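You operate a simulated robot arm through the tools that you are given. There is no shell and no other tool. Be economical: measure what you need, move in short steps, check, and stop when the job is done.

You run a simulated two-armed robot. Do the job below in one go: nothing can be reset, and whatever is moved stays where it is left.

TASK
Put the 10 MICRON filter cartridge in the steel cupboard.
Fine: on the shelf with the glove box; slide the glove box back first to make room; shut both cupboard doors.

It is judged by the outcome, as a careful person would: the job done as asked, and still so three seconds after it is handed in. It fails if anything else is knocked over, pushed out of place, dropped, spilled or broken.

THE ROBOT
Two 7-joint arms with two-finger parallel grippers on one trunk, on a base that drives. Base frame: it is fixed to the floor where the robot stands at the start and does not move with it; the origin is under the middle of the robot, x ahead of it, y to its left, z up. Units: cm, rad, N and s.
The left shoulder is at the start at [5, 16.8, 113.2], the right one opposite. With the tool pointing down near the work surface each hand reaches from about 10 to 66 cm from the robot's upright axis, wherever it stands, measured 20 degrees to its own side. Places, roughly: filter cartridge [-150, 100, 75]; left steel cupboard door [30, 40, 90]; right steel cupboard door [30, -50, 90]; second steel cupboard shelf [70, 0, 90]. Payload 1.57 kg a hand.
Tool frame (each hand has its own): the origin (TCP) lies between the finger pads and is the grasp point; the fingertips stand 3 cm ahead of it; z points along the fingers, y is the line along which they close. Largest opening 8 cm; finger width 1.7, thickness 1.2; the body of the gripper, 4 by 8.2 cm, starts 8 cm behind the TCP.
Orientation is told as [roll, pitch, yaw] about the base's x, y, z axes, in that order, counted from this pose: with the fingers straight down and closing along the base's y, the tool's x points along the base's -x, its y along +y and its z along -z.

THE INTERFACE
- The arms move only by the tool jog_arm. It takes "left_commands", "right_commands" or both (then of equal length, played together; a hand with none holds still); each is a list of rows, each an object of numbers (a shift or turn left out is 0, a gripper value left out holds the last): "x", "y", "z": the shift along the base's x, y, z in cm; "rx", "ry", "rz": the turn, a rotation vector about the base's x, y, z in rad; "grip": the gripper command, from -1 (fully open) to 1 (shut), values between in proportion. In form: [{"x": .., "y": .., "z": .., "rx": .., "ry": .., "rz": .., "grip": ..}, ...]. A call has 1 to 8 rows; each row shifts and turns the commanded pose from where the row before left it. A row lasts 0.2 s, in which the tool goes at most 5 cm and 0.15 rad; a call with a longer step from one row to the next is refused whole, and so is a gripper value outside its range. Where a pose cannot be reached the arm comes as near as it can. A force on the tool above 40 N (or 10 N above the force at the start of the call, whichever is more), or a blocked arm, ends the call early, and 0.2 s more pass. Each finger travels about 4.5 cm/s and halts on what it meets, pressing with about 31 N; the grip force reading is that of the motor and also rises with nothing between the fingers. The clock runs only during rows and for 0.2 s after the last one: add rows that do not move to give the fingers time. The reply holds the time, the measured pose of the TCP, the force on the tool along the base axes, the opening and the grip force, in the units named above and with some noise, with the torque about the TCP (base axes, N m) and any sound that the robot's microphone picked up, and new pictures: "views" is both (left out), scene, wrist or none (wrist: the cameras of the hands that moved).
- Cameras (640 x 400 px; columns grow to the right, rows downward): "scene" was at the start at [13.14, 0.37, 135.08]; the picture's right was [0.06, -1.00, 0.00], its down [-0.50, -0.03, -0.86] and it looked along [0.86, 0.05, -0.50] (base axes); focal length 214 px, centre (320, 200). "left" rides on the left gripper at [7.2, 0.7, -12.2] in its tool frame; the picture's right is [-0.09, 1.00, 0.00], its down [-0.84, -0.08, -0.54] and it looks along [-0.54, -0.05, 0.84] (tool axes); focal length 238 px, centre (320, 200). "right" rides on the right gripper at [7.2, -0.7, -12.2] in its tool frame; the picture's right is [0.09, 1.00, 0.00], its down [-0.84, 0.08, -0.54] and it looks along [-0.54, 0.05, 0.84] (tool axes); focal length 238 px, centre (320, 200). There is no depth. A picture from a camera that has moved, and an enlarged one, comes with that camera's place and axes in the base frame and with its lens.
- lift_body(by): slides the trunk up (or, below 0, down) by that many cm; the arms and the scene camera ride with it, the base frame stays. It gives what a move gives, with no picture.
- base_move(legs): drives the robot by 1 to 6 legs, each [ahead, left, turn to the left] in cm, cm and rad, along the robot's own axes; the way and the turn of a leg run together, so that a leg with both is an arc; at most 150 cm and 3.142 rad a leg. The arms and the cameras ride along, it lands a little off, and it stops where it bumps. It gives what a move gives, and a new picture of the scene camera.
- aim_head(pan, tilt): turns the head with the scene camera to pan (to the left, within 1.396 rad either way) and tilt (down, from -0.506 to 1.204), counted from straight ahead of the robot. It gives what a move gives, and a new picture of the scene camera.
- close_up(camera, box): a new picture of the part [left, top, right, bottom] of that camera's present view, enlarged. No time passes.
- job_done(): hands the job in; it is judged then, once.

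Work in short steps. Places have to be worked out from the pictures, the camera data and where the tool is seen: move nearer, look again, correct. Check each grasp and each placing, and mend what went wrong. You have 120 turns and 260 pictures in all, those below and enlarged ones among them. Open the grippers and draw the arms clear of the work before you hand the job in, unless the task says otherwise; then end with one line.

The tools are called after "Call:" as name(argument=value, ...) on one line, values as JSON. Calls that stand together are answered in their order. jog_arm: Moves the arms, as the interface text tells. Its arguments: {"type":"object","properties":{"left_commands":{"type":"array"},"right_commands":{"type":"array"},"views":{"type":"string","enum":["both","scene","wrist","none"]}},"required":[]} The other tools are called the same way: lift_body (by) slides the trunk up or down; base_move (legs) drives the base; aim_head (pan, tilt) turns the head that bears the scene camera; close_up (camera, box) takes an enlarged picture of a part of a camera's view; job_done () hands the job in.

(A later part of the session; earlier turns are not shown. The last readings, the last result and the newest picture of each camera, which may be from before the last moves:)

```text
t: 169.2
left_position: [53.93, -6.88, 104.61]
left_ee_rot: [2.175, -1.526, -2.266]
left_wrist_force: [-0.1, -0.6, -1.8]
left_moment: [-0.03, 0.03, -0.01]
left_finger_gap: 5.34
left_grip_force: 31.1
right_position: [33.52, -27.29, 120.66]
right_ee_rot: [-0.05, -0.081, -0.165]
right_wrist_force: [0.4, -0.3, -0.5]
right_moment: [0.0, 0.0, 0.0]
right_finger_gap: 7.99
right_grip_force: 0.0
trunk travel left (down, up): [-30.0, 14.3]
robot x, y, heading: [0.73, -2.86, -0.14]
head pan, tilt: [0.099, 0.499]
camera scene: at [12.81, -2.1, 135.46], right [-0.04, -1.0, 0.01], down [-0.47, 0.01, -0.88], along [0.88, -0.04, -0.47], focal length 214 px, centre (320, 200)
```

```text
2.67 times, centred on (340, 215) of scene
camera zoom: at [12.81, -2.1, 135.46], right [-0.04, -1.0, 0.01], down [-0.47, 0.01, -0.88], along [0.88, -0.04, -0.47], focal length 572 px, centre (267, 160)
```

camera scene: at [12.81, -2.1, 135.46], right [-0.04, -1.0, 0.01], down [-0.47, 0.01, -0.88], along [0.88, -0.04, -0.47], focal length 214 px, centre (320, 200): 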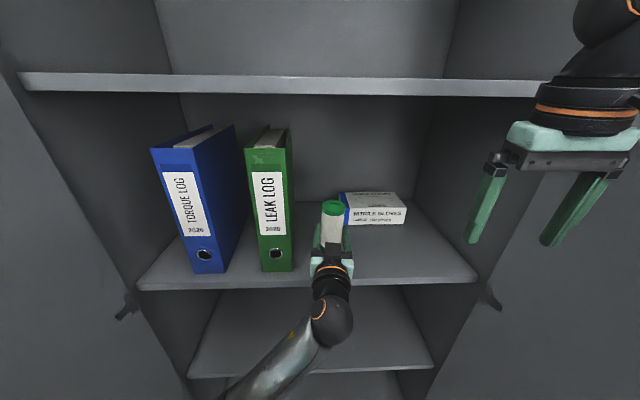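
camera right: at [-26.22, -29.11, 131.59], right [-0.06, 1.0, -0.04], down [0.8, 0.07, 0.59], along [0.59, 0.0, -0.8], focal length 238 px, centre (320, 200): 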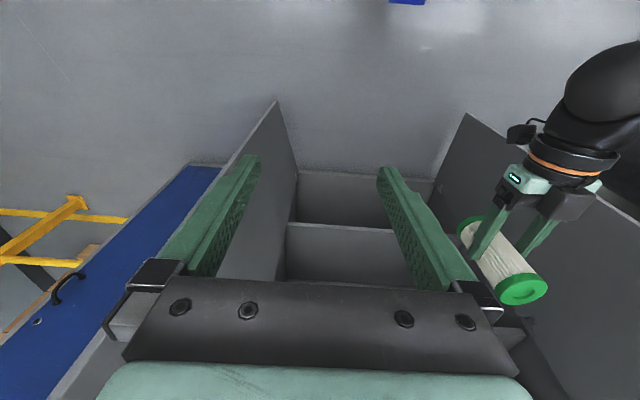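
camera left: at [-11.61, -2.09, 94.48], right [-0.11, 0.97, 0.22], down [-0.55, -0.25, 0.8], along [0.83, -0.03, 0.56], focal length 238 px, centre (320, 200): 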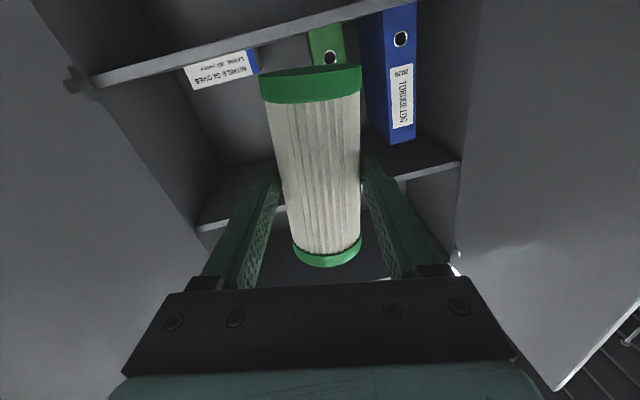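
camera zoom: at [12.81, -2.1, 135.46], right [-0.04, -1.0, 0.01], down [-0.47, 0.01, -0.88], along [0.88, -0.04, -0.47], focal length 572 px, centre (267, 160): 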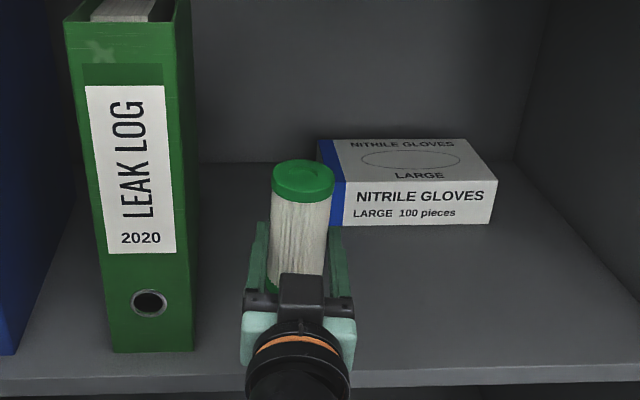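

The cartridge is over the shelf between the green binder and the glove box's line. I'll lower most of the way with the trunk.

Call:
lift_body(by=-3.8)

Call:
close_up(camera="scene", box=[220, 140, 460, 290])

Call:
close_up(camera="left", box=[0, 0, 640, 400])

```text
t: 170.0
left_position: [54.26, -6.82, 100.31]
left_ee_rot: [2.068, -1.53, -2.16]
left_wrist_force: [0.5, 0.1, -1.8]
left_moment: [0.04, 0.03, 0.01]
left_finger_gap: 5.33
left_grip_force: 30.7
right_position: [34.08, -26.88, 116.64]
right_ee_rot: [-0.055, -0.077, -0.158]
right_wrist_force: [0.5, 0.3, 0.8]
right_moment: [-0.04, -0.01, 0.01]
right_finger_gap: 8.02
right_grip_force: 0.0
trunk travel left (down, up): [-26.2, 18.1]
robot x, y, heading: [0.59, -2.23, -0.135]
head pan, tilt: [0.099, 0.499]
```

```text
2.67 times, centred on (340, 215) of scene
camera zoom: at [13.43, -2.04, 131.56], right [-0.04, -1.0, 0.01], down [-0.47, 0.01, -0.88], along [0.88, -0.04, -0.47], focal length 572 px, centre (267, 160)
```

zoom: 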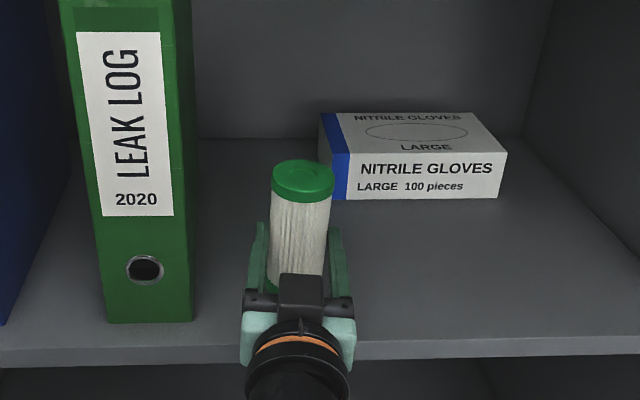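

```text
1.00 times, centred on (320, 200) of left (not enlarged: the box is as wide or as high as the picture)
camera zoom: at [42.49, -4.77, 92.98], right [0.09, 0.99, 0.13], down [-0.57, -0.06, 0.82], along [0.82, -0.15, 0.55], focal length 238 px, centre (320, 200)
```

zoom: 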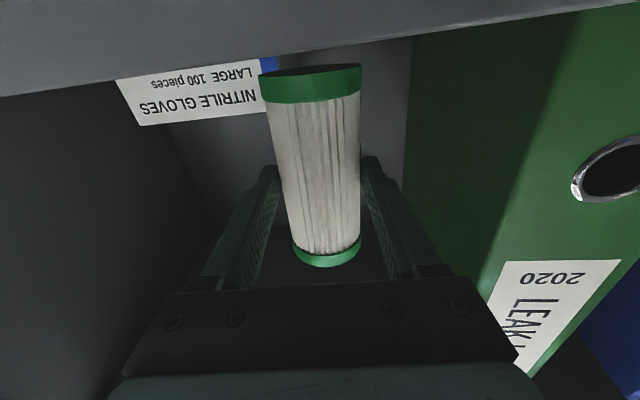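

The cartridge's bottom is within about half a centimetre of the shelf. I'll lower it in tiny steps and watch the force.

Call:
jog_arm(left_commands=[{"z": -0.25}, {"z": -0.25}], views="none")

```text
t: 170.6
left_position: [55.15, -5.9, 100.56]
left_ee_rot: [2.221, -1.495, -2.295]
left_wrist_force: [-0.6, -0.7, -2.5]
left_moment: [-0.04, 0.06, 0.02]
left_finger_gap: 5.35
left_grip_force: 31.2
right_position: [34.06, -27.01, 116.73]
right_ee_rot: [-0.056, -0.075, -0.159]
right_wrist_force: [0.2, 0.1, 0.6]
right_moment: [0.03, -0.01, 0.01]
right_finger_gap: 8.01
right_grip_force: 0.0
trunk travel left (down, up): [-26.2, 18.1]
robot x, y, heading: [0.64, -2.5, -0.141]
head pan, tilt: [0.099, 0.499]
```

The arm is drifting near its limit, so I'll use the trunk for the last bit of lowering.

Call:
lift_body(by=-0.6)

Call:
lift_body(by=-0.4)

```text
t: 171.2
left_position: [55.02, -5.85, 99.93]
left_ee_rot: [2.213, -1.496, -2.291]
left_wrist_force: [0.1, 0.5, -1.8]
left_moment: [-0.01, 0.05, 0.01]
left_finger_gap: 5.36
left_grip_force: 31.0
right_position: [34.07, -26.99, 116.17]
right_ee_rot: [-0.059, -0.079, -0.159]
right_wrist_force: [0.0, -0.3, 0.6]
right_moment: [0.01, 0.0, -0.04]
right_finger_gap: 8.0
right_grip_force: 0.1
trunk travel left (down, up): [-25.6, 18.7]
robot x, y, heading: [0.79, -2.83, -0.144]
head pan, tilt: [0.099, 0.499]
```

```text
t: 171.7
left_position: [55.04, -5.92, 99.46]
left_ee_rot: [2.211, -1.499, -2.289]
left_wrist_force: [0.8, 0.1, -2.0]
left_moment: [-0.02, 0.06, 0.0]
left_finger_gap: 5.36
left_grip_force: 31.6
right_position: [34.09, -27.01, 115.74]
right_ee_rot: [-0.057, -0.077, -0.158]
right_wrist_force: [0.1, -0.5, -0.2]
right_moment: [0.0, 0.02, 0.05]
right_finger_gap: 8.0
right_grip_force: 0.1
trunk travel left (down, up): [-25.2, 19.1]
robot x, y, heading: [0.63, -2.57, -0.138]
head pan, tilt: [0.099, 0.499]
```

No contact yet; I'll continue in small decrements and look.

Call:
lift_body(by=-0.4)

Call:
lift_body(by=-0.3)

Call:
close_up(camera="left", box=[200, 0, 440, 150])

```text
t: 172.2
left_position: [54.8, -5.97, 99.48]
left_ee_rot: [2.316, -1.491, -2.395]
left_wrist_force: [6.6, -0.4, 19.5]
left_moment: [-0.34, -0.46, 0.11]
left_finger_gap: 5.34
left_grip_force: 31.4
right_position: [34.0, -27.02, 115.31]
right_ee_rot: [-0.058, -0.077, -0.156]
right_wrist_force: [0.6, 1.2, -0.6]
right_moment: [-0.03, 0.01, -0.03]
right_finger_gap: 8.01
right_grip_force: 0.0
trunk travel left (down, up): [-24.8, 19.5]
robot x, y, heading: [0.79, -2.78, -0.143]
head pan, tilt: [0.099, 0.499]
```

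```text
t: 172.7
left_position: [54.81, -5.87, 99.26]
left_ee_rot: [2.337, -1.488, -2.412]
left_wrist_force: [3.4, 4.4, 30.6]
left_moment: [-0.26, -0.38, 0.08]
left_finger_gap: 5.37
left_grip_force: 31.6
right_position: [33.88, -26.88, 115.04]
right_ee_rot: [-0.058, -0.078, -0.158]
right_wrist_force: [-0.2, -0.4, -0.2]
right_moment: [-0.05, -0.02, -0.01]
right_finger_gap: 8.0
right_grip_force: 0.0
trunk travel left (down, up): [-24.5, 19.8]
robot x, y, heading: [0.88, -2.26, -0.142]
head pan, tilt: [0.099, 0.499]
```

```text
2.67 times, centred on (320, 75) of left
camera zoom: at [43.25, -3.87, 91.46], right [0.07, 0.99, 0.15], down [-0.6, -0.08, 0.8], along [0.8, -0.14, 0.58], focal length 636 px, centre (320, 533)
```

zoom: 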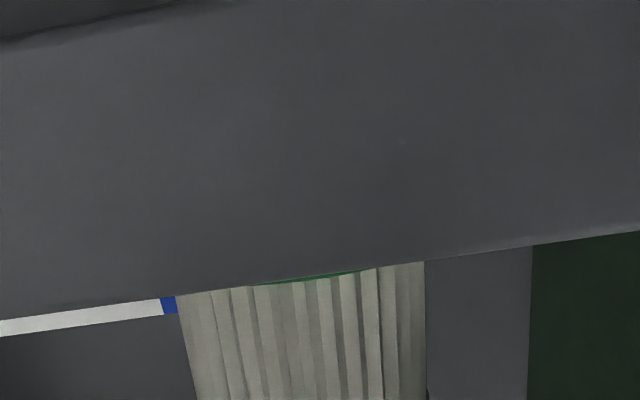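

The cartridge is resting on the shelf at the expected height. I'll ease off the pressure slightly and open the fingers slowly.

Call:
lift_body(by=0.5)

Call:
jog_arm(left_commands=[{"grip": 0.25}, {"grip": 0.1}, {"grip": -0.1}, {"grip": -0.4}, {"grip": -0.7}, {"grip": -1}, {"grip": -1}, {"grip": -1}], views="both")

```text
t: 173.3
left_position: [54.91, -5.82, 99.26]
left_ee_rot: [2.262, -1.494, -2.34]
left_wrist_force: [1.6, 0.7, 20.9]
left_moment: [-0.37, -0.2, 0.04]
left_finger_gap: 5.36
left_grip_force: 31.0
right_position: [34.08, -27.0, 115.05]
right_ee_rot: [-0.055, -0.069, -0.164]
right_wrist_force: [-0.1, -0.2, 0.5]
right_moment: [-0.01, 0.0, -0.01]
right_finger_gap: 7.98
right_grip_force: 0.2
trunk travel left (down, up): [-25.0, 19.3]
robot x, y, heading: [0.97, -2.03, -0.141]
head pan, tilt: [0.099, 0.499]
```

```text
t: 175.1
left_position: [55.05, -5.85, 99.18]
left_ee_rot: [2.193, -1.499, -2.268]
left_wrist_force: [1.1, -1.1, -0.5]
left_moment: [0.02, 0.01, -0.01]
left_finger_gap: 8.02
left_grip_force: 0.0
right_position: [34.08, -27.0, 115.34]
right_ee_rot: [-0.056, -0.074, -0.163]
right_wrist_force: [0.3, 0.1, 0.0]
right_moment: [0.01, -0.01, 0.04]
right_finger_gap: 8.01
right_grip_force: 0.0
trunk travel left (down, up): [-25.0, 19.3]
robot x, y, heading: [1.17, -2.48, -0.137]
head pan, tilt: [0.099, 0.499]
camera scene: at [13.45, -1.96, 130.38], right [-0.04, -1.0, 0.02], down [-0.47, 0.01, -0.88], along [0.88, -0.04, -0.47], focal length 214 px, centre (320, 200)
camera left: at [43.27, -3.87, 91.56], right [0.07, 0.99, 0.15], down [-0.59, -0.08, 0.81], along [0.81, -0.15, 0.57], focal length 238 px, centre (320, 200)
```

scene: 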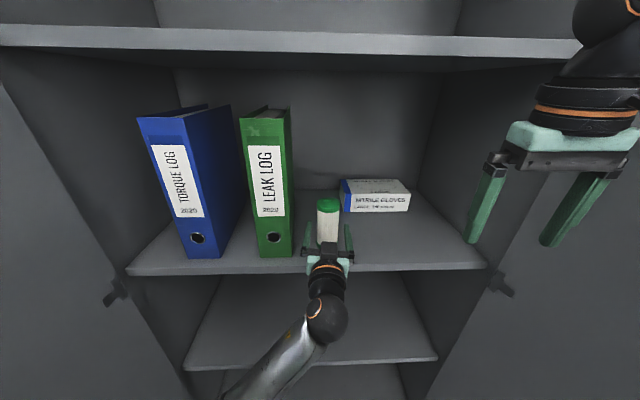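
left: 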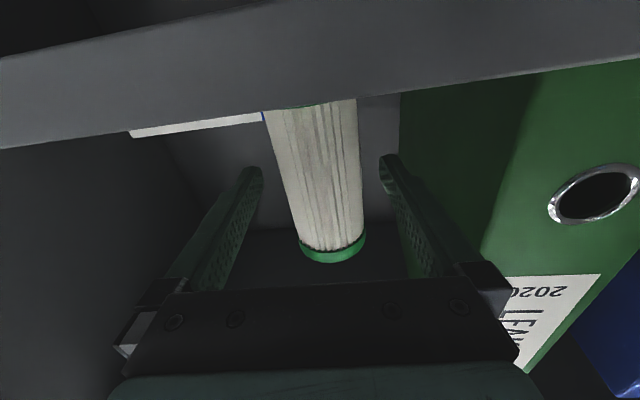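

Released, and the cartridge stands upright on the shelf. I'll back the base straight out along -x so the fingers slide off it.

Call:
base_move(legs=[[-11.9, -1.65, 0]])

Call:
close_up(camera="scene", box=[220, 120, 460, 270])

```text
t: 176.3
left_position: [43.32, -7.01, 98.9]
left_ee_rot: [2.03, -1.488, -2.109]
left_wrist_force: [0.1, 0.6, 0.3]
left_moment: [-0.02, 0.02, 0.01]
left_finger_gap: 7.99
left_grip_force: 0.0
right_position: [22.67, -28.51, 114.97]
right_ee_rot: [-0.038, -0.068, -0.166]
right_wrist_force: [-0.9, 0.1, 0.2]
right_moment: [0.04, 0.0, -0.01]
right_finger_gap: 8.01
right_grip_force: 0.1
trunk travel left (down, up): [-25.0, 19.3]
robot x, y, heading: [-11.09, -2.38, -0.14]
head pan, tilt: [0.099, 0.499]
camera scene: at [1.96, -3.49, 130.34], right [-0.04, -1.0, 0.0], down [-0.48, 0.02, -0.88], along [0.88, -0.04, -0.48], focal length 214 px, centre (320, 200)
```

scene: 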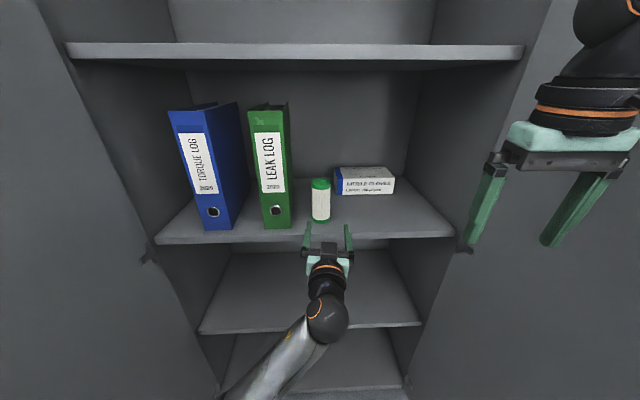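

```text
2.67 times, centred on (340, 195) of scene
camera zoom: at [1.96, -3.49, 130.34], right [-0.04, -1.0, 0.0], down [-0.48, 0.02, -0.88], along [0.88, -0.04, -0.48], focal length 572 px, centre (267, 213)
```

zoom: 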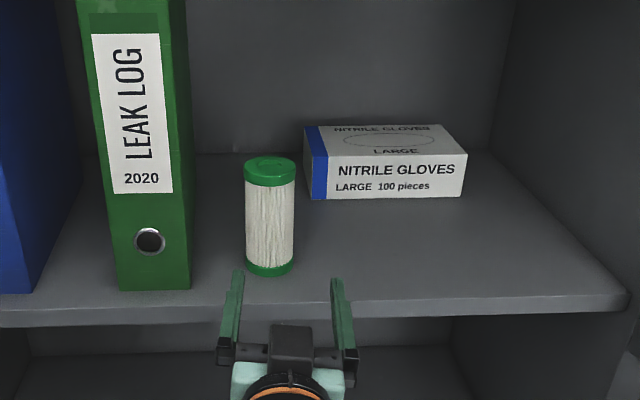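

The cartridge is standing upright and stable on the shelf in front of the glove box. I'll back fully out and bring the left hand back to a neutral posture.

Call:
base_move(legs=[[-48, -6.7, 0.135]])

Call:
jog_arm(left_commands=[{"x": -1, "y": 1.5, "z": 1.5, "ry": 0.13}, {"x": -1, "y": 1.5, "z": 1.5, "ry": 0.13}, {"x": -1, "y": 1.5, "z": 1.5, "ry": 0.13}, {"x": -1, "y": 1.5, "z": 1.5, "ry": 0.13}, {"x": -1, "y": 1.5, "z": 1.5, "ry": 0.13}, {"x": -1, "y": 1.5, "z": 1.5, "ry": 0.13}, {"x": -1, "y": 1.5, "z": 1.5, "ry": 0.13}, {"x": -1, "y": 1.5, "z": 1.5, "ry": 0.13}], views="none")

Call:
jog_arm(left_commands=[{"x": -1, "y": 1.5, "z": 2, "ry": 0.13, "grip": 1}, {"x": -1, "y": 1.5, "z": 2, "ry": 0.13}, {"x": -1, "y": 1.5, "z": 2, "ry": 0.1}, {"y": 1.5, "z": 2, "ry": 0.08}, {"y": 1, "z": 2}], right_commands=[{"grip": 1}, {"grip": 1}, {"grip": 1}, {"grip": 1}, {"grip": 1}], views="scene")

```text
t: 179.2
left_position: [-4.26, -2.51, 98.94]
left_ee_rot: [2.03, -1.486, -1.969]
left_wrist_force: [0.4, 0.1, -0.1]
left_moment: [0.02, 0.02, 0.02]
left_finger_gap: 8.02
left_grip_force: 0.1
right_position: [-21.93, -26.73, 115.0]
right_ee_rot: [-0.038, -0.068, -0.027]
right_wrist_force: [-0.1, -0.4, 0.0]
right_moment: [0.01, 0.01, 0.0]
right_finger_gap: 8.03
right_grip_force: 0.0
trunk travel left (down, up): [-25.0, 19.3]
robot x, y, heading: [-59.0, -5.88, 0.002]
head pan, tilt: [0.099, 0.499]
camera scene: at [-45.81, -4.95, 130.33], right [0.1, -1.0, 0.0], down [-0.48, -0.05, -0.88], along [0.87, 0.09, -0.48], focal length 214 px, centre (320, 200)
```

scene: 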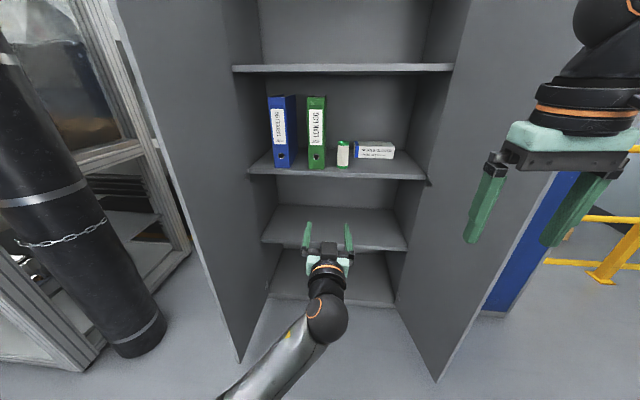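

```text
t: 180.0
left_position: [-5.86, 6.79, 100.58]
left_ee_rot: [0.664, -1.171, -0.501]
left_wrist_force: [0.0, -0.6, -0.2]
left_moment: [0.01, -0.01, 0.03]
left_finger_gap: 8.0
left_grip_force: 0.1
right_position: [-21.95, -26.79, 115.03]
right_ee_rot: [-0.038, -0.068, -0.025]
right_wrist_force: [-0.2, 0.4, -0.4]
right_moment: [-0.01, 0.01, 0.02]
right_finger_gap: 8.0
right_grip_force: 0.0
trunk travel left (down, up): [-25.0, 19.3]
robot x, y, heading: [-58.9, -5.73, 0.003]
head pan, tilt: [0.099, 0.499]
stopped in row 3 (left hand): the arm was blocked; the commanded pose is now the measured one
```

```text
t: 181.2
left_position: [-5.7, 14.45, 108.64]
left_ee_rot: [0.377, -0.758, -0.262]
left_wrist_force: [0.8, 0.1, 0.1]
left_moment: [0.01, 0.04, 0.0]
left_finger_gap: 0.04
left_grip_force: 14.8
left hand out of reach, approached as far as the arm can: row 4, 5
right_position: [-21.91, -26.79, 114.91]
right_ee_rot: [-0.038, -0.068, -0.027]
right_wrist_force: [0.3, 0.2, 0.5]
right_moment: [-0.01, -0.01, 0.02]
right_finger_gap: 0.02
right_grip_force: 14.3
trunk travel left (down, up): [-25.0, 19.3]
robot x, y, heading: [-59.05, -5.48, 0.001]
head pan, tilt: [0.099, 0.499]
camera scene: at [-45.79, -4.94, 130.33], right [0.1, -1.0, 0.0], down [-0.48, -0.05, -0.88], along [0.87, 0.09, -0.48], focal length 214 px, centre (320, 200)
```

scene: 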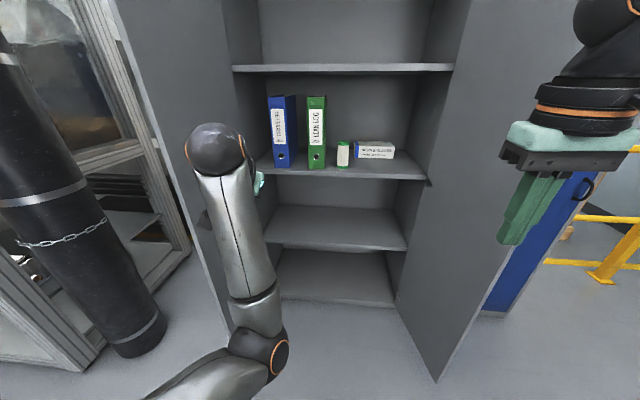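

I'll bring the left hand back toward me and straighten it to point down.

Call:
jog_arm(left_commands=[{"x": -3, "z": 1.5, "rx": -0.035, "ry": 0.1, "rz": 0.015}, {"x": -3, "z": 1.5, "rx": -0.035, "ry": 0.1, "rz": 0.015}, {"x": -3, "z": 1.5, "rx": -0.035, "ry": 0.1, "rz": 0.015}, {"x": -2, "z": 1.5, "rx": -0.035, "ry": 0.1, "rz": 0.015}, {"x": -2, "z": 1.5, "rx": -0.035, "ry": 0.1, "rz": 0.015}, {"x": -2, "z": 1.5, "rx": -0.035, "ry": 0.1, "rz": 0.015}, {"x": -1, "z": 1.5, "rx": -0.035, "ry": 0.1, "rz": 0.015}, {"x": -1, "z": 1.5, "rx": -0.035, "ry": 0.1, "rz": 0.015}], views="scene")

```text
t: 183.0
left_position: [-6.35, 21.64, 117.01]
left_ee_rot: [-0.012, 0.011, 0.022]
left_wrist_force: [0.2, -0.1, 0.4]
left_moment: [-0.03, 0.03, -0.01]
left_finger_gap: 0.0
left_grip_force: 21.4
left hand out of reach, approached as far as the arm can: row 1, 2, 3, 4, 5, 6
right_position: [-21.93, -26.66, 115.04]
right_ee_rot: [-0.04, -0.068, -0.026]
right_wrist_force: [-0.1, 0.1, 0.6]
right_moment: [-0.01, 0.03, 0.02]
right_finger_gap: 0.0
right_grip_force: 20.2
trunk travel left (down, up): [-25.0, 19.3]
robot x, y, heading: [-58.77, -5.51, -0.003]
head pan, tilt: [0.099, 0.499]
camera scene: at [-45.83, -4.91, 130.33], right [0.1, -1.0, 0.0], down [-0.48, -0.05, -0.88], along [0.87, 0.08, -0.48], focal length 214 px, centre (320, 200)
```

scene: 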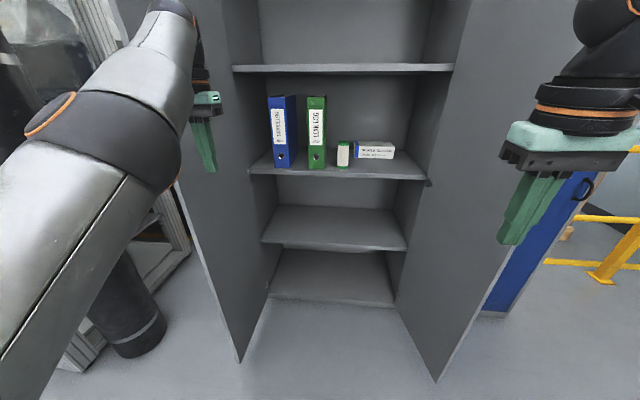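

The left tool now points down. I'll draw it back closer to me.

Call:
jog_arm(left_commands=[{"x": -3, "y": -0.5, "z": 1}, {"x": -3, "y": -0.5, "z": 1}, {"x": -3, "y": -0.5, "z": 1}, {"x": -3, "y": -0.5, "z": 1}, {"x": -3, "y": -0.5, "z": 1}], views="scene")

```text
t: 184.2
left_position: [-21.04, 19.46, 121.05]
left_ee_rot: [-0.037, 0.036, 0.027]
left_wrist_force: [0.4, -0.3, 0.2]
left_moment: [0.03, 0.0, 0.02]
left_finger_gap: 0.0
left_grip_force: 21.4
right_position: [-22.05, -26.8, 115.1]
right_ee_rot: [-0.038, -0.068, -0.025]
right_wrist_force: [0.0, -0.4, 0.3]
right_moment: [0.01, 0.01, -0.01]
right_finger_gap: 0.0
right_grip_force: 21.4
trunk travel left (down, up): [-25.0, 19.3]
robot x, y, heading: [-59.19, -5.69, -0.003]
head pan, tilt: [0.099, 0.499]
camera scene: at [-46.4, -2.12, 132.59], right [0.4, -0.92, 0.0], down [-0.23, -0.1, -0.97], along [0.89, 0.39, -0.25], focal length 214 px, centre (320, 200)
```

scene: 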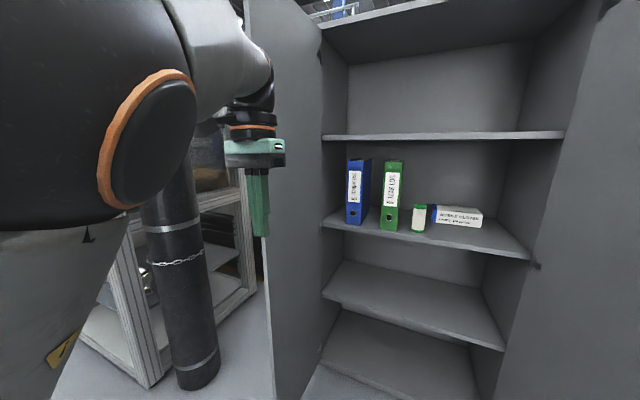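

The left elbow is crowding my head camera, which got nudged. I'll move the left hand outward and down to bring the elbow away.

Call:
jog_arm(left_commands=[{"x": 2, "y": 2, "z": -2}, {"x": 2, "y": 2, "z": -2}, {"y": 2.5, "z": -3}, {"y": 2.5, "z": -3}, {"y": 2.5, "z": -3}, {"y": 2.5, "z": -3}], views="scene")

Call:
aim_head(pan=0.1, tilt=0.5)

```text
t: 185.6
left_position: [-17.25, 33.04, 105.78]
left_ee_rot: [-0.012, 0.011, 0.021]
left_wrist_force: [0.7, 0.7, 0.4]
left_moment: [-0.03, -0.03, -0.03]
left_finger_gap: 0.0
left_grip_force: 21.3
right_position: [-21.85, -26.67, 114.99]
right_ee_rot: [-0.038, -0.067, -0.027]
right_wrist_force: [0.3, 0.5, 0.2]
right_moment: [0.0, 0.02, 0.02]
right_finger_gap: 0.0
right_grip_force: 21.1
trunk travel left (down, up): [-25.0, 19.3]
robot x, y, heading: [-59.15, -5.81, -0.003]
head pan, tilt: [0.099, 0.499]
camera scene: at [-45.76, -4.89, 130.33], right [0.1, -1.0, 0.0], down [-0.48, -0.05, -0.88], along [0.87, 0.08, -0.48], focal length 214 px, centre (320, 200)
```

scene: 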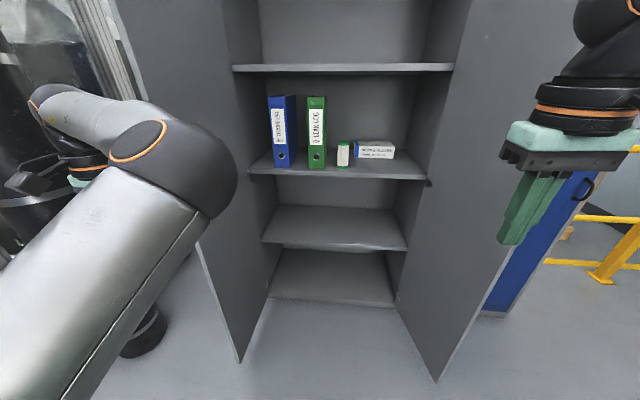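

```text
t: 186.2
left_position: [-17.32, 33.21, 105.9]
left_ee_rot: [-0.014, 0.014, 0.023]
left_wrist_force: [0.0, -0.3, 0.4]
left_moment: [-0.01, -0.04, -0.04]
left_finger_gap: 0.0
left_grip_force: 21.9
right_position: [-21.85, -26.85, 114.93]
right_ee_rot: [-0.039, -0.069, -0.027]
right_wrist_force: [0.6, -0.1, -0.4]
right_moment: [-0.02, -0.01, -0.03]
right_finger_gap: 0.03
right_grip_force: 21.4
trunk travel left (down, up): [-25.0, 19.3]
robot x, y, heading: [-59.2, -5.73, 0.001]
head pan, tilt: [0.099, 0.499]
camera scene: at [-45.79, -4.95, 130.33], right [0.1, -1.0, 0.0], down [-0.48, -0.05, -0.88], along [0.87, 0.09, -0.48], focal length 214 px, centre (320, 200)
```

scene: 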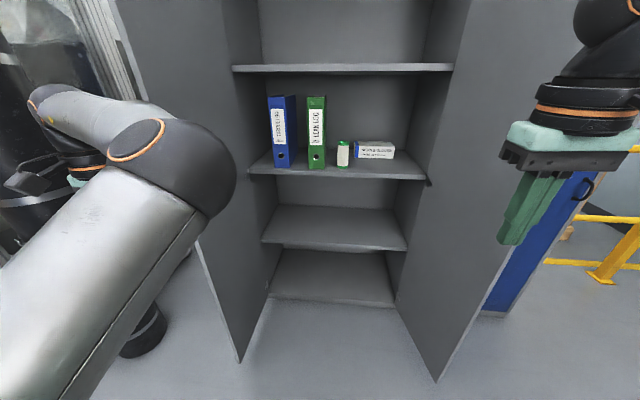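

All is clear now. To close the left door I'll push its outer face with the right hand, so I'll extend that hand a little and drive round to the left of the left door.

Call:
jog_arm(right_commands=[{"x": 2.5}, {"x": 2.5}, {"x": 2.5}], views="none")

Call:
base_move(legs=[[0, 74, 0]])

Call:
aim_head(pan=-0.3, tilt=0.6)

```text
t: 187.0
left_position: [-17.25, 32.98, 105.82]
left_ee_rot: [-0.016, 0.014, 0.023]
left_wrist_force: [-0.5, 0.6, -0.2]
left_moment: [0.0, 0.0, 0.0]
left_finger_gap: 0.0
left_grip_force: 21.7
right_position: [-14.4, -26.78, 114.96]
right_ee_rot: [-0.04, -0.066, -0.025]
right_wrist_force: [-0.5, 0.2, 0.1]
right_moment: [0.02, 0.05, -0.01]
right_finger_gap: 0.0
right_grip_force: 21.1
trunk travel left (down, up): [-25.0, 19.3]
robot x, y, heading: [-59.09, -5.52, -0.002]
head pan, tilt: [0.099, 0.499]
```

```text
t: 193.8
left_position: [-17.01, 106.77, 105.82]
left_ee_rot: [-0.013, 0.015, 0.02]
left_wrist_force: [0.4, -0.4, -0.3]
left_moment: [0.01, -0.01, 0.0]
left_finger_gap: 0.01
left_grip_force: 21.6
right_position: [-14.2, 46.87, 114.89]
right_ee_rot: [-0.04, -0.067, -0.027]
right_wrist_force: [0.0, 0.5, -0.1]
right_moment: [0.01, 0.01, 0.01]
right_finger_gap: 0.0
right_grip_force: 20.9
trunk travel left (down, up): [-25.0, 19.3]
robot x, y, heading: [-58.72, 68.35, -0.001]
head pan, tilt: [0.099, 0.499]
camera scene: at [-45.54, 68.79, 130.33], right [0.09, -1.0, 0.0], down [-0.48, -0.05, -0.88], along [0.87, 0.08, -0.48], focal length 214 px, centre (320, 200)
```

scene: 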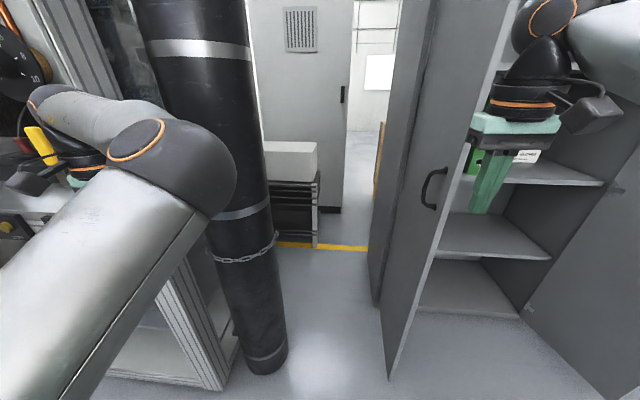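

```text
t: 194.7
left_position: [-17.03, 106.82, 105.83]
left_ee_rot: [-0.013, 0.014, 0.022]
left_wrist_force: [0.1, 0.8, -0.6]
left_moment: [-0.03, -0.03, -0.02]
left_finger_gap: 0.0
left_grip_force: 21.2
right_position: [-14.3, 47.03, 114.96]
right_ee_rot: [-0.039, -0.069, -0.028]
right_wrist_force: [-0.5, -0.3, -0.5]
right_moment: [0.0, -0.02, 0.03]
right_finger_gap: 0.0
right_grip_force: 21.3
trunk travel left (down, up): [-25.0, 19.3]
robot x, y, heading: [-58.66, 68.14, -0.003]
head pan, tilt: [-0.3, 0.6]
camera scene: at [-46.16, 65.27, 129.42], right [-0.3, -0.95, 0.0], down [-0.54, 0.17, -0.83], along [0.79, -0.25, -0.56], focal length 214 px, centre (320, 200)
```

scene: 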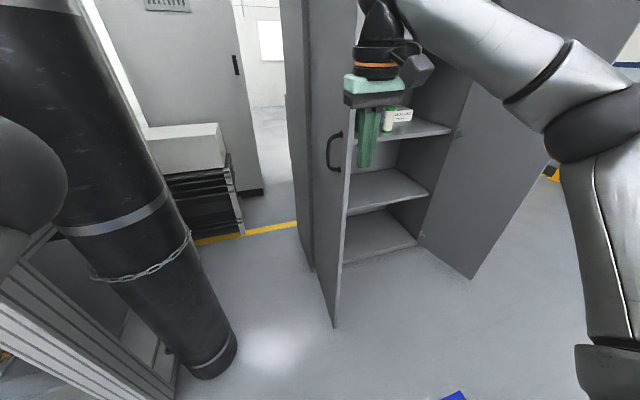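

The gas cylinder at about (6, 101) is too near my left arm for a straight advance. I'll move back to y≈40 and turn left 0.6, which keeps my left hand clear and puts the right hand outside the door.

Call:
base_move(legs=[[0, -28, 0], [0, 0, 0.6]])

Call:
aim_head(pan=-0.7, tilt=0.6)

```text
t: 199.4
left_position: [-46.44, 95.64, 105.77]
left_ee_rot: [-0.013, 0.014, 0.623]
left_wrist_force: [-0.6, 0.2, 0.5]
left_moment: [0.01, -0.01, 0.02]
left_finger_gap: 0.0
left_grip_force: 21.3
right_position: [-10.18, 47.84, 115.0]
right_ee_rot: [-0.038, -0.068, 0.574]
right_wrist_force: [0.0, -0.4, 0.7]
right_moment: [0.02, 0.01, 0.01]
right_finger_gap: 0.0
right_grip_force: 21.4
trunk travel left (down, up): [-25.0, 19.3]
robot x, y, heading: [-58.92, 39.75, 0.603]
head pan, tilt: [-0.3, 0.6]
camera scene: at [-46.97, 44.86, 129.42], right [0.29, -0.96, 0.0], down [-0.54, -0.17, -0.83], along [0.79, 0.24, -0.56], focal length 214 px, centre (320, 200)
```

scene: 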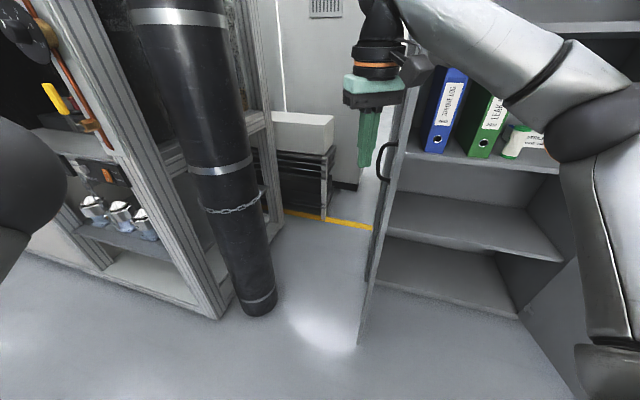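

```text
t: 200.3
left_position: [-46.29, 95.55, 105.83]
left_ee_rot: [-0.014, 0.014, 0.624]
left_wrist_force: [-0.1, 0.2, -0.1]
left_moment: [0.0, -0.01, 0.02]
left_finger_gap: 0.0
left_grip_force: 21.4
right_position: [-10.1, 47.88, 114.97]
right_ee_rot: [-0.037, -0.068, 0.573]
right_wrist_force: [-0.7, 0.9, 0.1]
right_moment: [0.01, 0.0, -0.03]
right_finger_gap: 0.01
right_grip_force: 21.3
trunk travel left (down, up): [-25.0, 19.3]
robot x, y, heading: [-58.93, 39.91, 0.597]
head pan, tilt: [-0.7, 0.6]
camera scene: at [-46.62, 41.36, 129.42], right [-0.1, -0.99, 0.0], down [-0.56, 0.06, -0.83], along [0.82, -0.08, -0.56], focal length 214 px, centre (320, 200)
```

scene: 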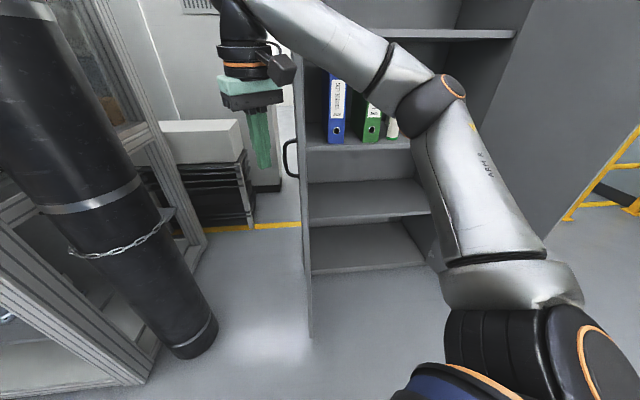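

With fingers pointing down, the forearm would strike the door's edge. Instead I'll point the right hand's fingers forward so only the slim gripper passes alongside the door. First I'll turn to a heading of about 0.2 and rotate the hand.

Call:
base_move(legs=[[0, 0, -0.4]])

Call:
jog_arm(right_commands=[{"x": 0.6, "y": 1.4, "z": 0.5, "rx": 0.026, "ry": -0.125}, {"x": 0.6, "y": 1.4, "z": 0.5, "rx": 0.026, "ry": -0.125}, {"x": 0.6, "y": 1.4, "z": 0.5, "rx": 0.026, "ry": -0.125}, {"x": 0.6, "y": 1.4, "z": 0.5, "rx": 0.026, "ry": -0.125}, {"x": 0.6, "y": 1.4, "z": 0.5, "rx": 0.026, "ry": -0.125}, {"x": 0.6, "y": 1.4, "z": 0.5, "rx": 0.026, "ry": -0.125}], views="none")

Call:
jog_arm(right_commands=[{"x": 0.6, "y": 1.4, "z": 0.5, "rx": 0.026, "ry": -0.125}, {"x": 0.6, "y": 1.4, "z": 0.5, "rx": 0.026, "ry": -0.125}, {"x": 0.6, "y": 1.4, "z": 0.5, "rx": 0.026, "ry": -0.125}, {"x": 0.6, "y": 1.4, "z": 0.5, "rx": 0.026, "ry": -0.125}, {"x": 0.6, "y": 1.4, "rx": 0.026, "ry": -0.125}, {"x": 0.6, "y": 1.4, "rx": 0.026, "ry": -0.1}], views="scene")

```text
t: 201.9
left_position: [-25.72, 86.31, 105.8]
left_ee_rot: [-0.015, 0.015, 0.22]
left_wrist_force: [-0.3, -0.2, -0.2]
left_moment: [-0.01, 0.0, 0.01]
left_finger_gap: 0.0
left_grip_force: 21.6
right_position: [-11.12, 28.21, 114.94]
right_ee_rot: [-0.038, -0.069, 0.171]
right_wrist_force: [-0.6, -0.2, -0.4]
right_moment: [-0.04, 0.03, 0.05]
right_finger_gap: 0.01
right_grip_force: 21.3
trunk travel left (down, up): [-25.0, 19.3]
robot x, y, heading: [-58.86, 40.17, 0.2]
head pan, tilt: [-0.7, 0.6]
camera scene: at [-47.06, 36.48, 129.42], right [-0.48, -0.88, 0.0], down [-0.49, 0.27, -0.82], along [0.72, -0.4, -0.57], focal length 214 px, centre (320, 200)
```

scene: 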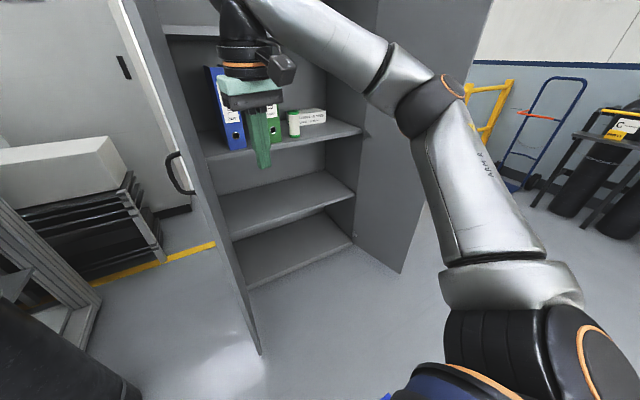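

```text
t: 203.3
left_position: [-25.6, 86.4, 105.79]
left_ee_rot: [-0.014, 0.013, 0.219]
left_wrist_force: [0.8, 0.3, -0.4]
left_moment: [0.03, -0.03, 0.01]
left_finger_gap: 0.0
left_grip_force: 21.3
right_position: [-7.45, 36.56, 117.99]
right_ee_rot: [-0.002, -0.836, 0.152]
right_wrist_force: [-0.3, 0.2, -0.7]
right_moment: [-0.03, 0.0, -0.01]
right_finger_gap: 0.0
right_grip_force: 21.0
trunk travel left (down, up): [-25.0, 19.3]
robot x, y, heading: [-58.98, 39.96, 0.192]
head pan, tilt: [-0.7, 0.6]
```

```text
t: 204.7
left_position: [-25.59, 86.42, 105.85]
left_ee_rot: [-0.016, 0.015, 0.219]
left_wrist_force: [-0.8, -0.3, 0.0]
left_moment: [0.02, 0.01, 0.01]
left_finger_gap: 0.01
left_grip_force: 21.0
right_position: [-3.82, 45.07, 119.96]
right_ee_rot: [1.688, -1.531, -1.523]
right_wrist_force: [-0.1, -0.3, 0.2]
right_moment: [0.0, -0.03, 0.01]
right_finger_gap: 0.0
right_grip_force: 21.5
trunk travel left (down, up): [-25.0, 19.3]
robot x, y, heading: [-59.04, 40.13, 0.201]
head pan, tilt: [-0.7, 0.6]
camera scene: at [-47.05, 36.52, 129.42], right [-0.48, -0.88, 0.0], down [-0.49, 0.27, -0.83], along [0.72, -0.4, -0.56], focal length 214 px, centre (320, 200)
```

scene: 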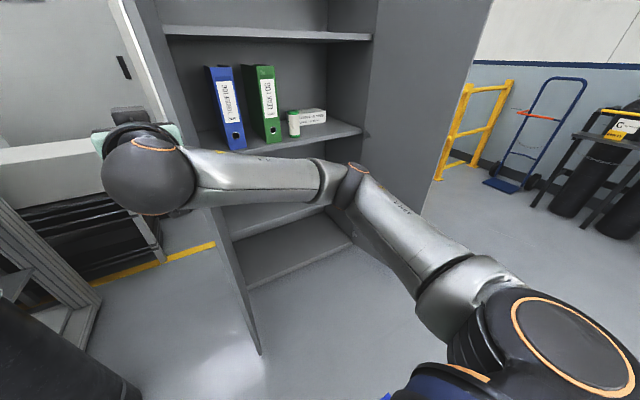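

The right gripper now points forward just short of the door's edge. I'll advance 16 cm so it lies alongside the outer face.

Call:
base_move(legs=[[16.2, -0.6, 0]])

Call:
aim_head(pan=-0.15, tilt=0.5)

```text
t: 206.1
left_position: [-9.66, 88.84, 105.68]
left_ee_rot: [-0.013, 0.013, 0.22]
left_wrist_force: [-0.5, 0.2, 0.0]
left_moment: [0.01, -0.01, 0.01]
left_finger_gap: 0.0
left_grip_force: 21.2
right_position: [11.98, 47.46, 119.97]
right_ee_rot: [1.621, -1.533, -1.458]
right_wrist_force: [0.0, -0.9, 0.4]
right_moment: [-0.01, 0.0, -0.03]
right_finger_gap: 0.01
right_grip_force: 20.8
trunk travel left (down, up): [-25.0, 19.3]
robot x, y, heading: [-42.97, 42.61, 0.195]
head pan, tilt: [-0.7, 0.6]
camera scene: at [-31.13, 39.04, 129.41], right [-0.48, -0.88, 0.0], down [-0.49, 0.27, -0.82], along [0.72, -0.4, -0.57], focal length 214 px, centre (320, 200)
```

scene: 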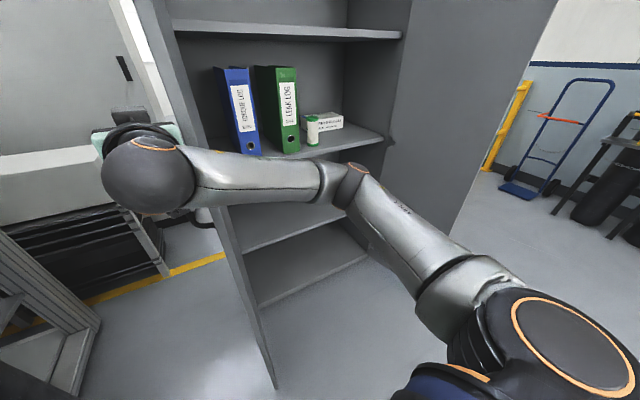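

```text
t: 207.1
left_position: [-9.74, 88.84, 105.75]
left_ee_rot: [-0.013, 0.013, 0.22]
left_wrist_force: [-0.1, 0.0, 0.0]
left_moment: [-0.02, -0.03, -0.02]
left_finger_gap: 0.01
left_grip_force: 21.7
right_position: [11.99, 47.55, 120.0]
right_ee_rot: [1.639, -1.53, -1.478]
right_wrist_force: [-0.1, -0.2, -0.7]
right_moment: [-0.04, 0.02, 0.0]
right_finger_gap: 0.0
right_grip_force: 21.3
trunk travel left (down, up): [-25.0, 19.3]
robot x, y, heading: [-43.0, 42.55, 0.194]
head pan, tilt: [-0.15, 0.499]
camera scene: at [-29.84, 43.7, 130.33], right [0.04, -1.0, 0.0], down [-0.48, -0.02, -0.88], along [0.88, 0.04, -0.48], focal length 214 px, centre (320, 200)
```

scene: 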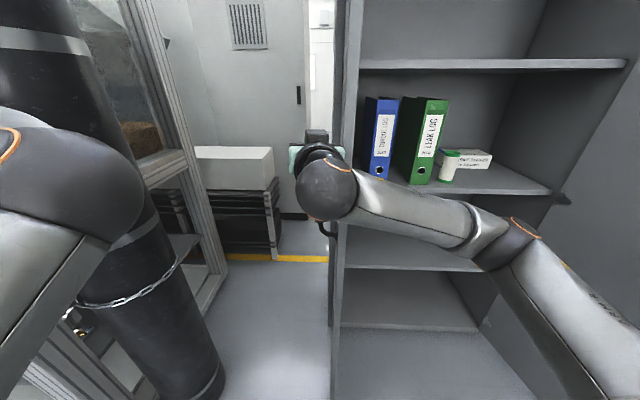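

The gripper lies just outside the door. I'll sweep it toward -y by sliding the base, which should swing the door inward.

Call:
base_move(legs=[[-2.3, -13.7, 0]])

```text
t: 208.9
left_position: [-9.21, 75.05, 105.78]
left_ee_rot: [-0.013, 0.011, 0.218]
left_wrist_force: [0.2, -0.1, 0.6]
left_moment: [0.02, -0.02, 0.0]
left_finger_gap: 0.01
left_grip_force: 21.4
right_position: [12.4, 33.75, 120.11]
right_ee_rot: [1.639, -1.53, -1.478]
right_wrist_force: [-0.3, -0.5, 0.5]
right_moment: [-0.01, -0.01, 0.03]
right_finger_gap: 0.01
right_grip_force: 21.1
trunk travel left (down, up): [-25.0, 19.3]
robot x, y, heading: [-42.56, 28.68, 0.196]
head pan, tilt: [-0.15, 0.499]
camera scene: at [-29.45, 29.92, 130.33], right [0.04, -1.0, 0.0], down [-0.48, -0.02, -0.88], along [0.88, 0.04, -0.48], focal length 214 px, centre (320, 200)
```

scene: 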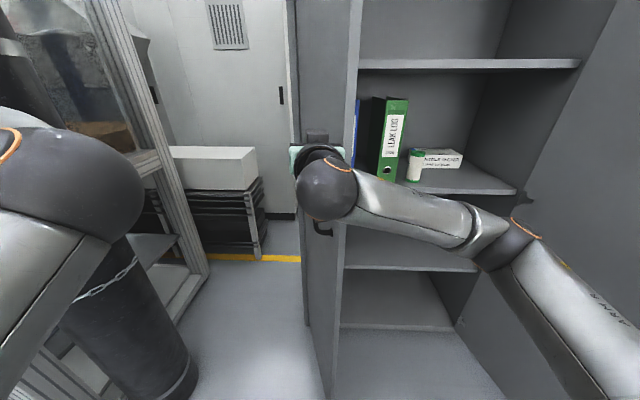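

The door is swinging. I'll continue following its arc around the hinge.

Call:
base_move(legs=[[1.8, -11.6, 0], [5.9, -11.4, 0]])

```text
t: 211.8
left_position: [2.6, 54.01, 105.83]
left_ee_rot: [-0.013, 0.014, 0.216]
left_wrist_force: [-0.5, 0.4, 0.6]
left_moment: [0.04, 0.01, 0.03]
left_finger_gap: 0.0
left_grip_force: 21.5
right_position: [24.41, 12.75, 120.03]
right_ee_rot: [1.639, -1.53, -1.475]
right_wrist_force: [0.3, -0.4, -0.5]
right_moment: [0.02, 0.01, 0.05]
right_finger_gap: 0.01
right_grip_force: 21.1
trunk travel left (down, up): [-25.0, 19.3]
robot x, y, heading: [-30.69, 8.3, 0.197]
head pan, tilt: [-0.15, 0.499]
camera scene: at [-17.44, 8.91, 130.33], right [0.04, -1.0, 0.0], down [-0.48, -0.02, -0.88], along [0.88, 0.04, -0.48], focal length 214 px, centre (320, 200)
```

scene: 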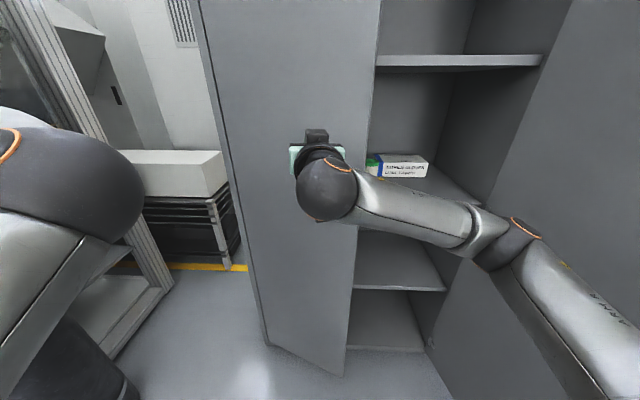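

That's working well. I'll continue along the arc toward closed.

Call:
base_move(legs=[[8.6, -7.8, 0], [5.5, -3, 0]])

```text
t: 213.8
left_position: [18.48, 46.17, 105.74]
left_ee_rot: [-0.014, 0.015, 0.22]
left_wrist_force: [-0.7, -0.3, 0.4]
left_moment: [0.01, 0.04, -0.02]
left_finger_gap: 0.0
left_grip_force: 21.2
right_position: [40.26, 4.93, 119.95]
right_ee_rot: [1.629, -1.53, -1.464]
right_wrist_force: [0.2, 0.4, -0.4]
right_moment: [0.03, -0.01, 0.04]
right_finger_gap: 0.02
right_grip_force: 21.8
trunk travel left (down, up): [-25.0, 19.3]
robot x, y, heading: [-14.95, 0.14, 0.188]
head pan, tilt: [-0.15, 0.499]
camera scene: at [-1.61, 1.03, 130.32], right [0.04, -1.0, 0.0], down [-0.48, -0.02, -0.88], along [0.88, 0.04, -0.48], focal length 214 px, centre (320, 200)
```

scene: 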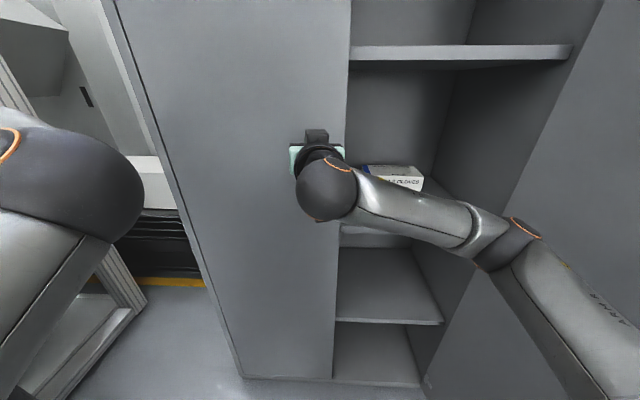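

Nearly shut. I'll push the last few centimetres gently.

Call:
base_move(legs=[[2.9, -0.6, 0]])

Call:
base_move(legs=[[2.0, -0.4, 0]])

```text
t: 214.6
left_position: [21.34, 46.25, 105.8]
left_ee_rot: [-0.015, 0.016, 0.221]
left_wrist_force: [0.3, -0.2, 0.3]
left_moment: [0.03, 0.03, 0.02]
left_finger_gap: 0.0
left_grip_force: 21.5
right_position: [43.17, 4.88, 119.89]
right_ee_rot: [1.626, -1.531, -1.463]
right_wrist_force: [1.1, 0.0, 0.0]
right_moment: [0.02, -0.02, 0.0]
right_finger_gap: 0.01
right_grip_force: 21.3
trunk travel left (down, up): [-25.0, 19.3]
robot x, y, heading: [-11.92, -0.3, 0.19]
head pan, tilt: [-0.15, 0.499]
camera scene: at [1.35, 1.03, 130.32], right [0.04, -1.0, 0.0], down [-0.48, -0.02, -0.88], along [0.88, 0.04, -0.48], focal length 214 px, centre (320, 200)
```

scene: 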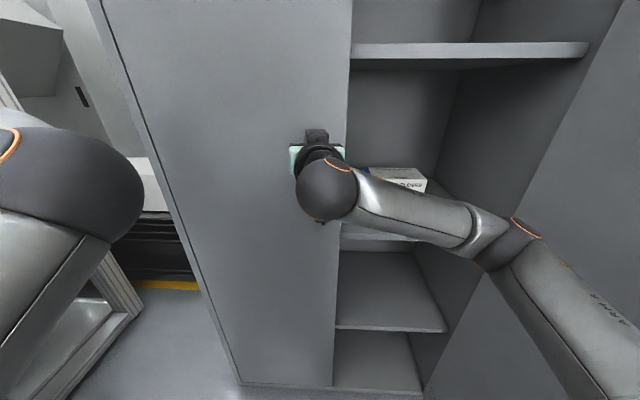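

```text
t: 215.5
left_position: [22.79, 46.15, 105.82]
left_ee_rot: [-0.016, 0.012, 0.219]
left_wrist_force: [-0.6, 0.6, 0.4]
left_moment: [-0.03, -0.01, 0.01]
left_finger_gap: 0.02
left_grip_force: 21.4
right_position: [43.99, 4.88, 120.31]
right_ee_rot: [1.756, -1.53, -1.588]
right_wrist_force: [-7.3, -3.4, -1.6]
right_moment: [-0.01, 0.0, -0.21]
right_finger_gap: 0.0
right_grip_force: 21.4
trunk travel left (down, up): [-25.0, 19.3]
robot x, y, heading: [-10.51, -0.02, 0.196]
head pan, tilt: [-0.15, 0.499]
stopped in leg 1: the force on the tool passed its limit at 61 N (the readings are from after the stop); the commanded pose is now the measured one
camera scene: at [2.53, 0.94, 130.35], right [0.04, -1.0, 0.0], down [-0.48, -0.02, -0.88], along [0.88, 0.04, -0.48], focal length 214 px, centre (320, 200)
```

scene: 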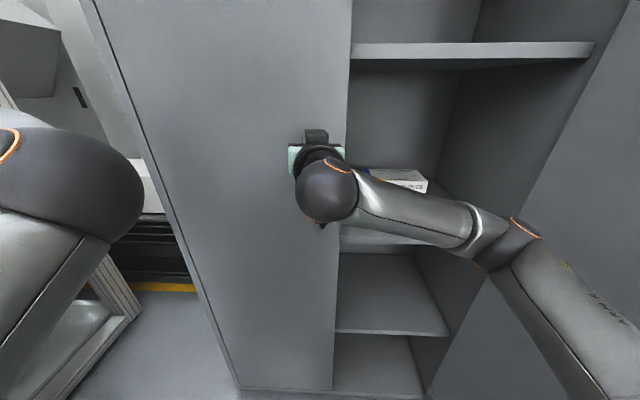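

The left door has reached its stop and is shut. I'll back away along -x and look at both doors.

Call:
base_move(legs=[[-44, 8.7, 0], [0, 0, -0.4]])

Call:
aim_head(pan=0.1, tilt=0.4)

```text
t: 219.4
left_position: [-6.54, 29.78, 105.77]
left_ee_rot: [-0.017, 0.012, -0.179]
left_wrist_force: [-0.3, -0.3, 0.3]
left_moment: [0.01, -0.02, -0.02]
left_finger_gap: 0.01
left_grip_force: 21.5
right_position: [-3.1, -16.59, 120.07]
right_ee_rot: [1.703, -1.53, -1.933]
right_wrist_force: [-0.6, -0.2, -1.0]
right_moment: [0.0, 0.01, 0.0]
right_finger_gap: 0.0
right_grip_force: 21.6
trunk travel left (down, up): [-25.0, 19.3]
robot x, y, heading: [-55.1, -0.09, -0.206]
head pan, tilt: [-0.15, 0.499]
camera scene: at [-42.66, -3.97, 130.33], right [-0.35, -0.94, 0.0], down [-0.45, 0.17, -0.88], along [0.82, -0.31, -0.48], focal length 214 px, centre (320, 200)
```

scene: 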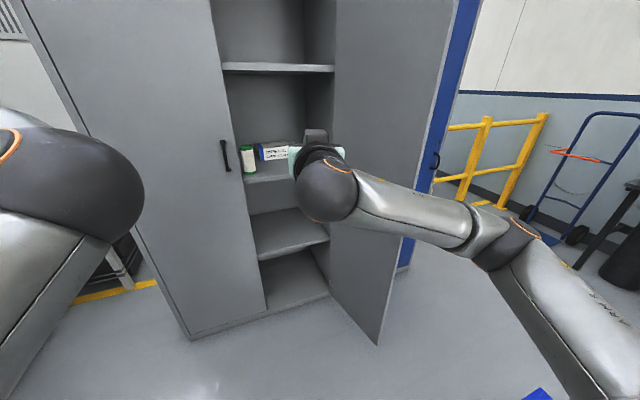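

```text
t: 220.1
left_position: [-6.67, 29.82, 105.74]
left_ee_rot: [-0.016, 0.013, -0.179]
left_wrist_force: [-0.3, -0.8, 1.0]
left_moment: [0.01, 0.06, -0.04]
left_finger_gap: 0.03
left_grip_force: 21.7
right_position: [-3.03, -16.54, 120.09]
right_ee_rot: [1.708, -1.531, -1.939]
right_wrist_force: [-1.2, -0.2, 0.5]
right_moment: [0.01, 0.02, 0.03]
right_finger_gap: 0.0
right_grip_force: 21.3
trunk travel left (down, up): [-25.0, 19.3]
robot x, y, heading: [-55.42, 0.27, -0.207]
head pan, tilt: [0.099, 0.4]
camera scene: at [-41.98, -1.77, 131.24], right [-0.11, -0.99, 0.0], down [-0.39, 0.04, -0.92], along [0.92, -0.1, -0.39], focal length 214 px, centre (320, 200)
```

scene: 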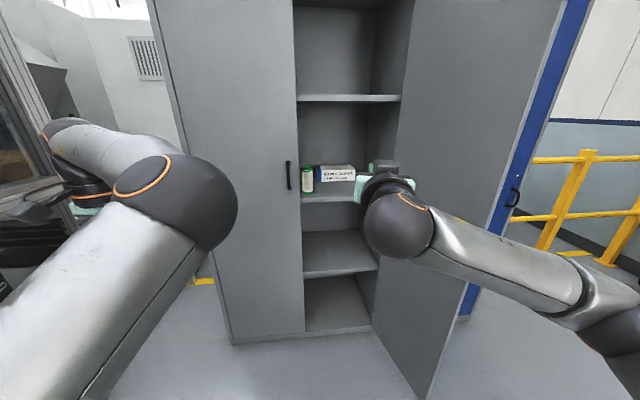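

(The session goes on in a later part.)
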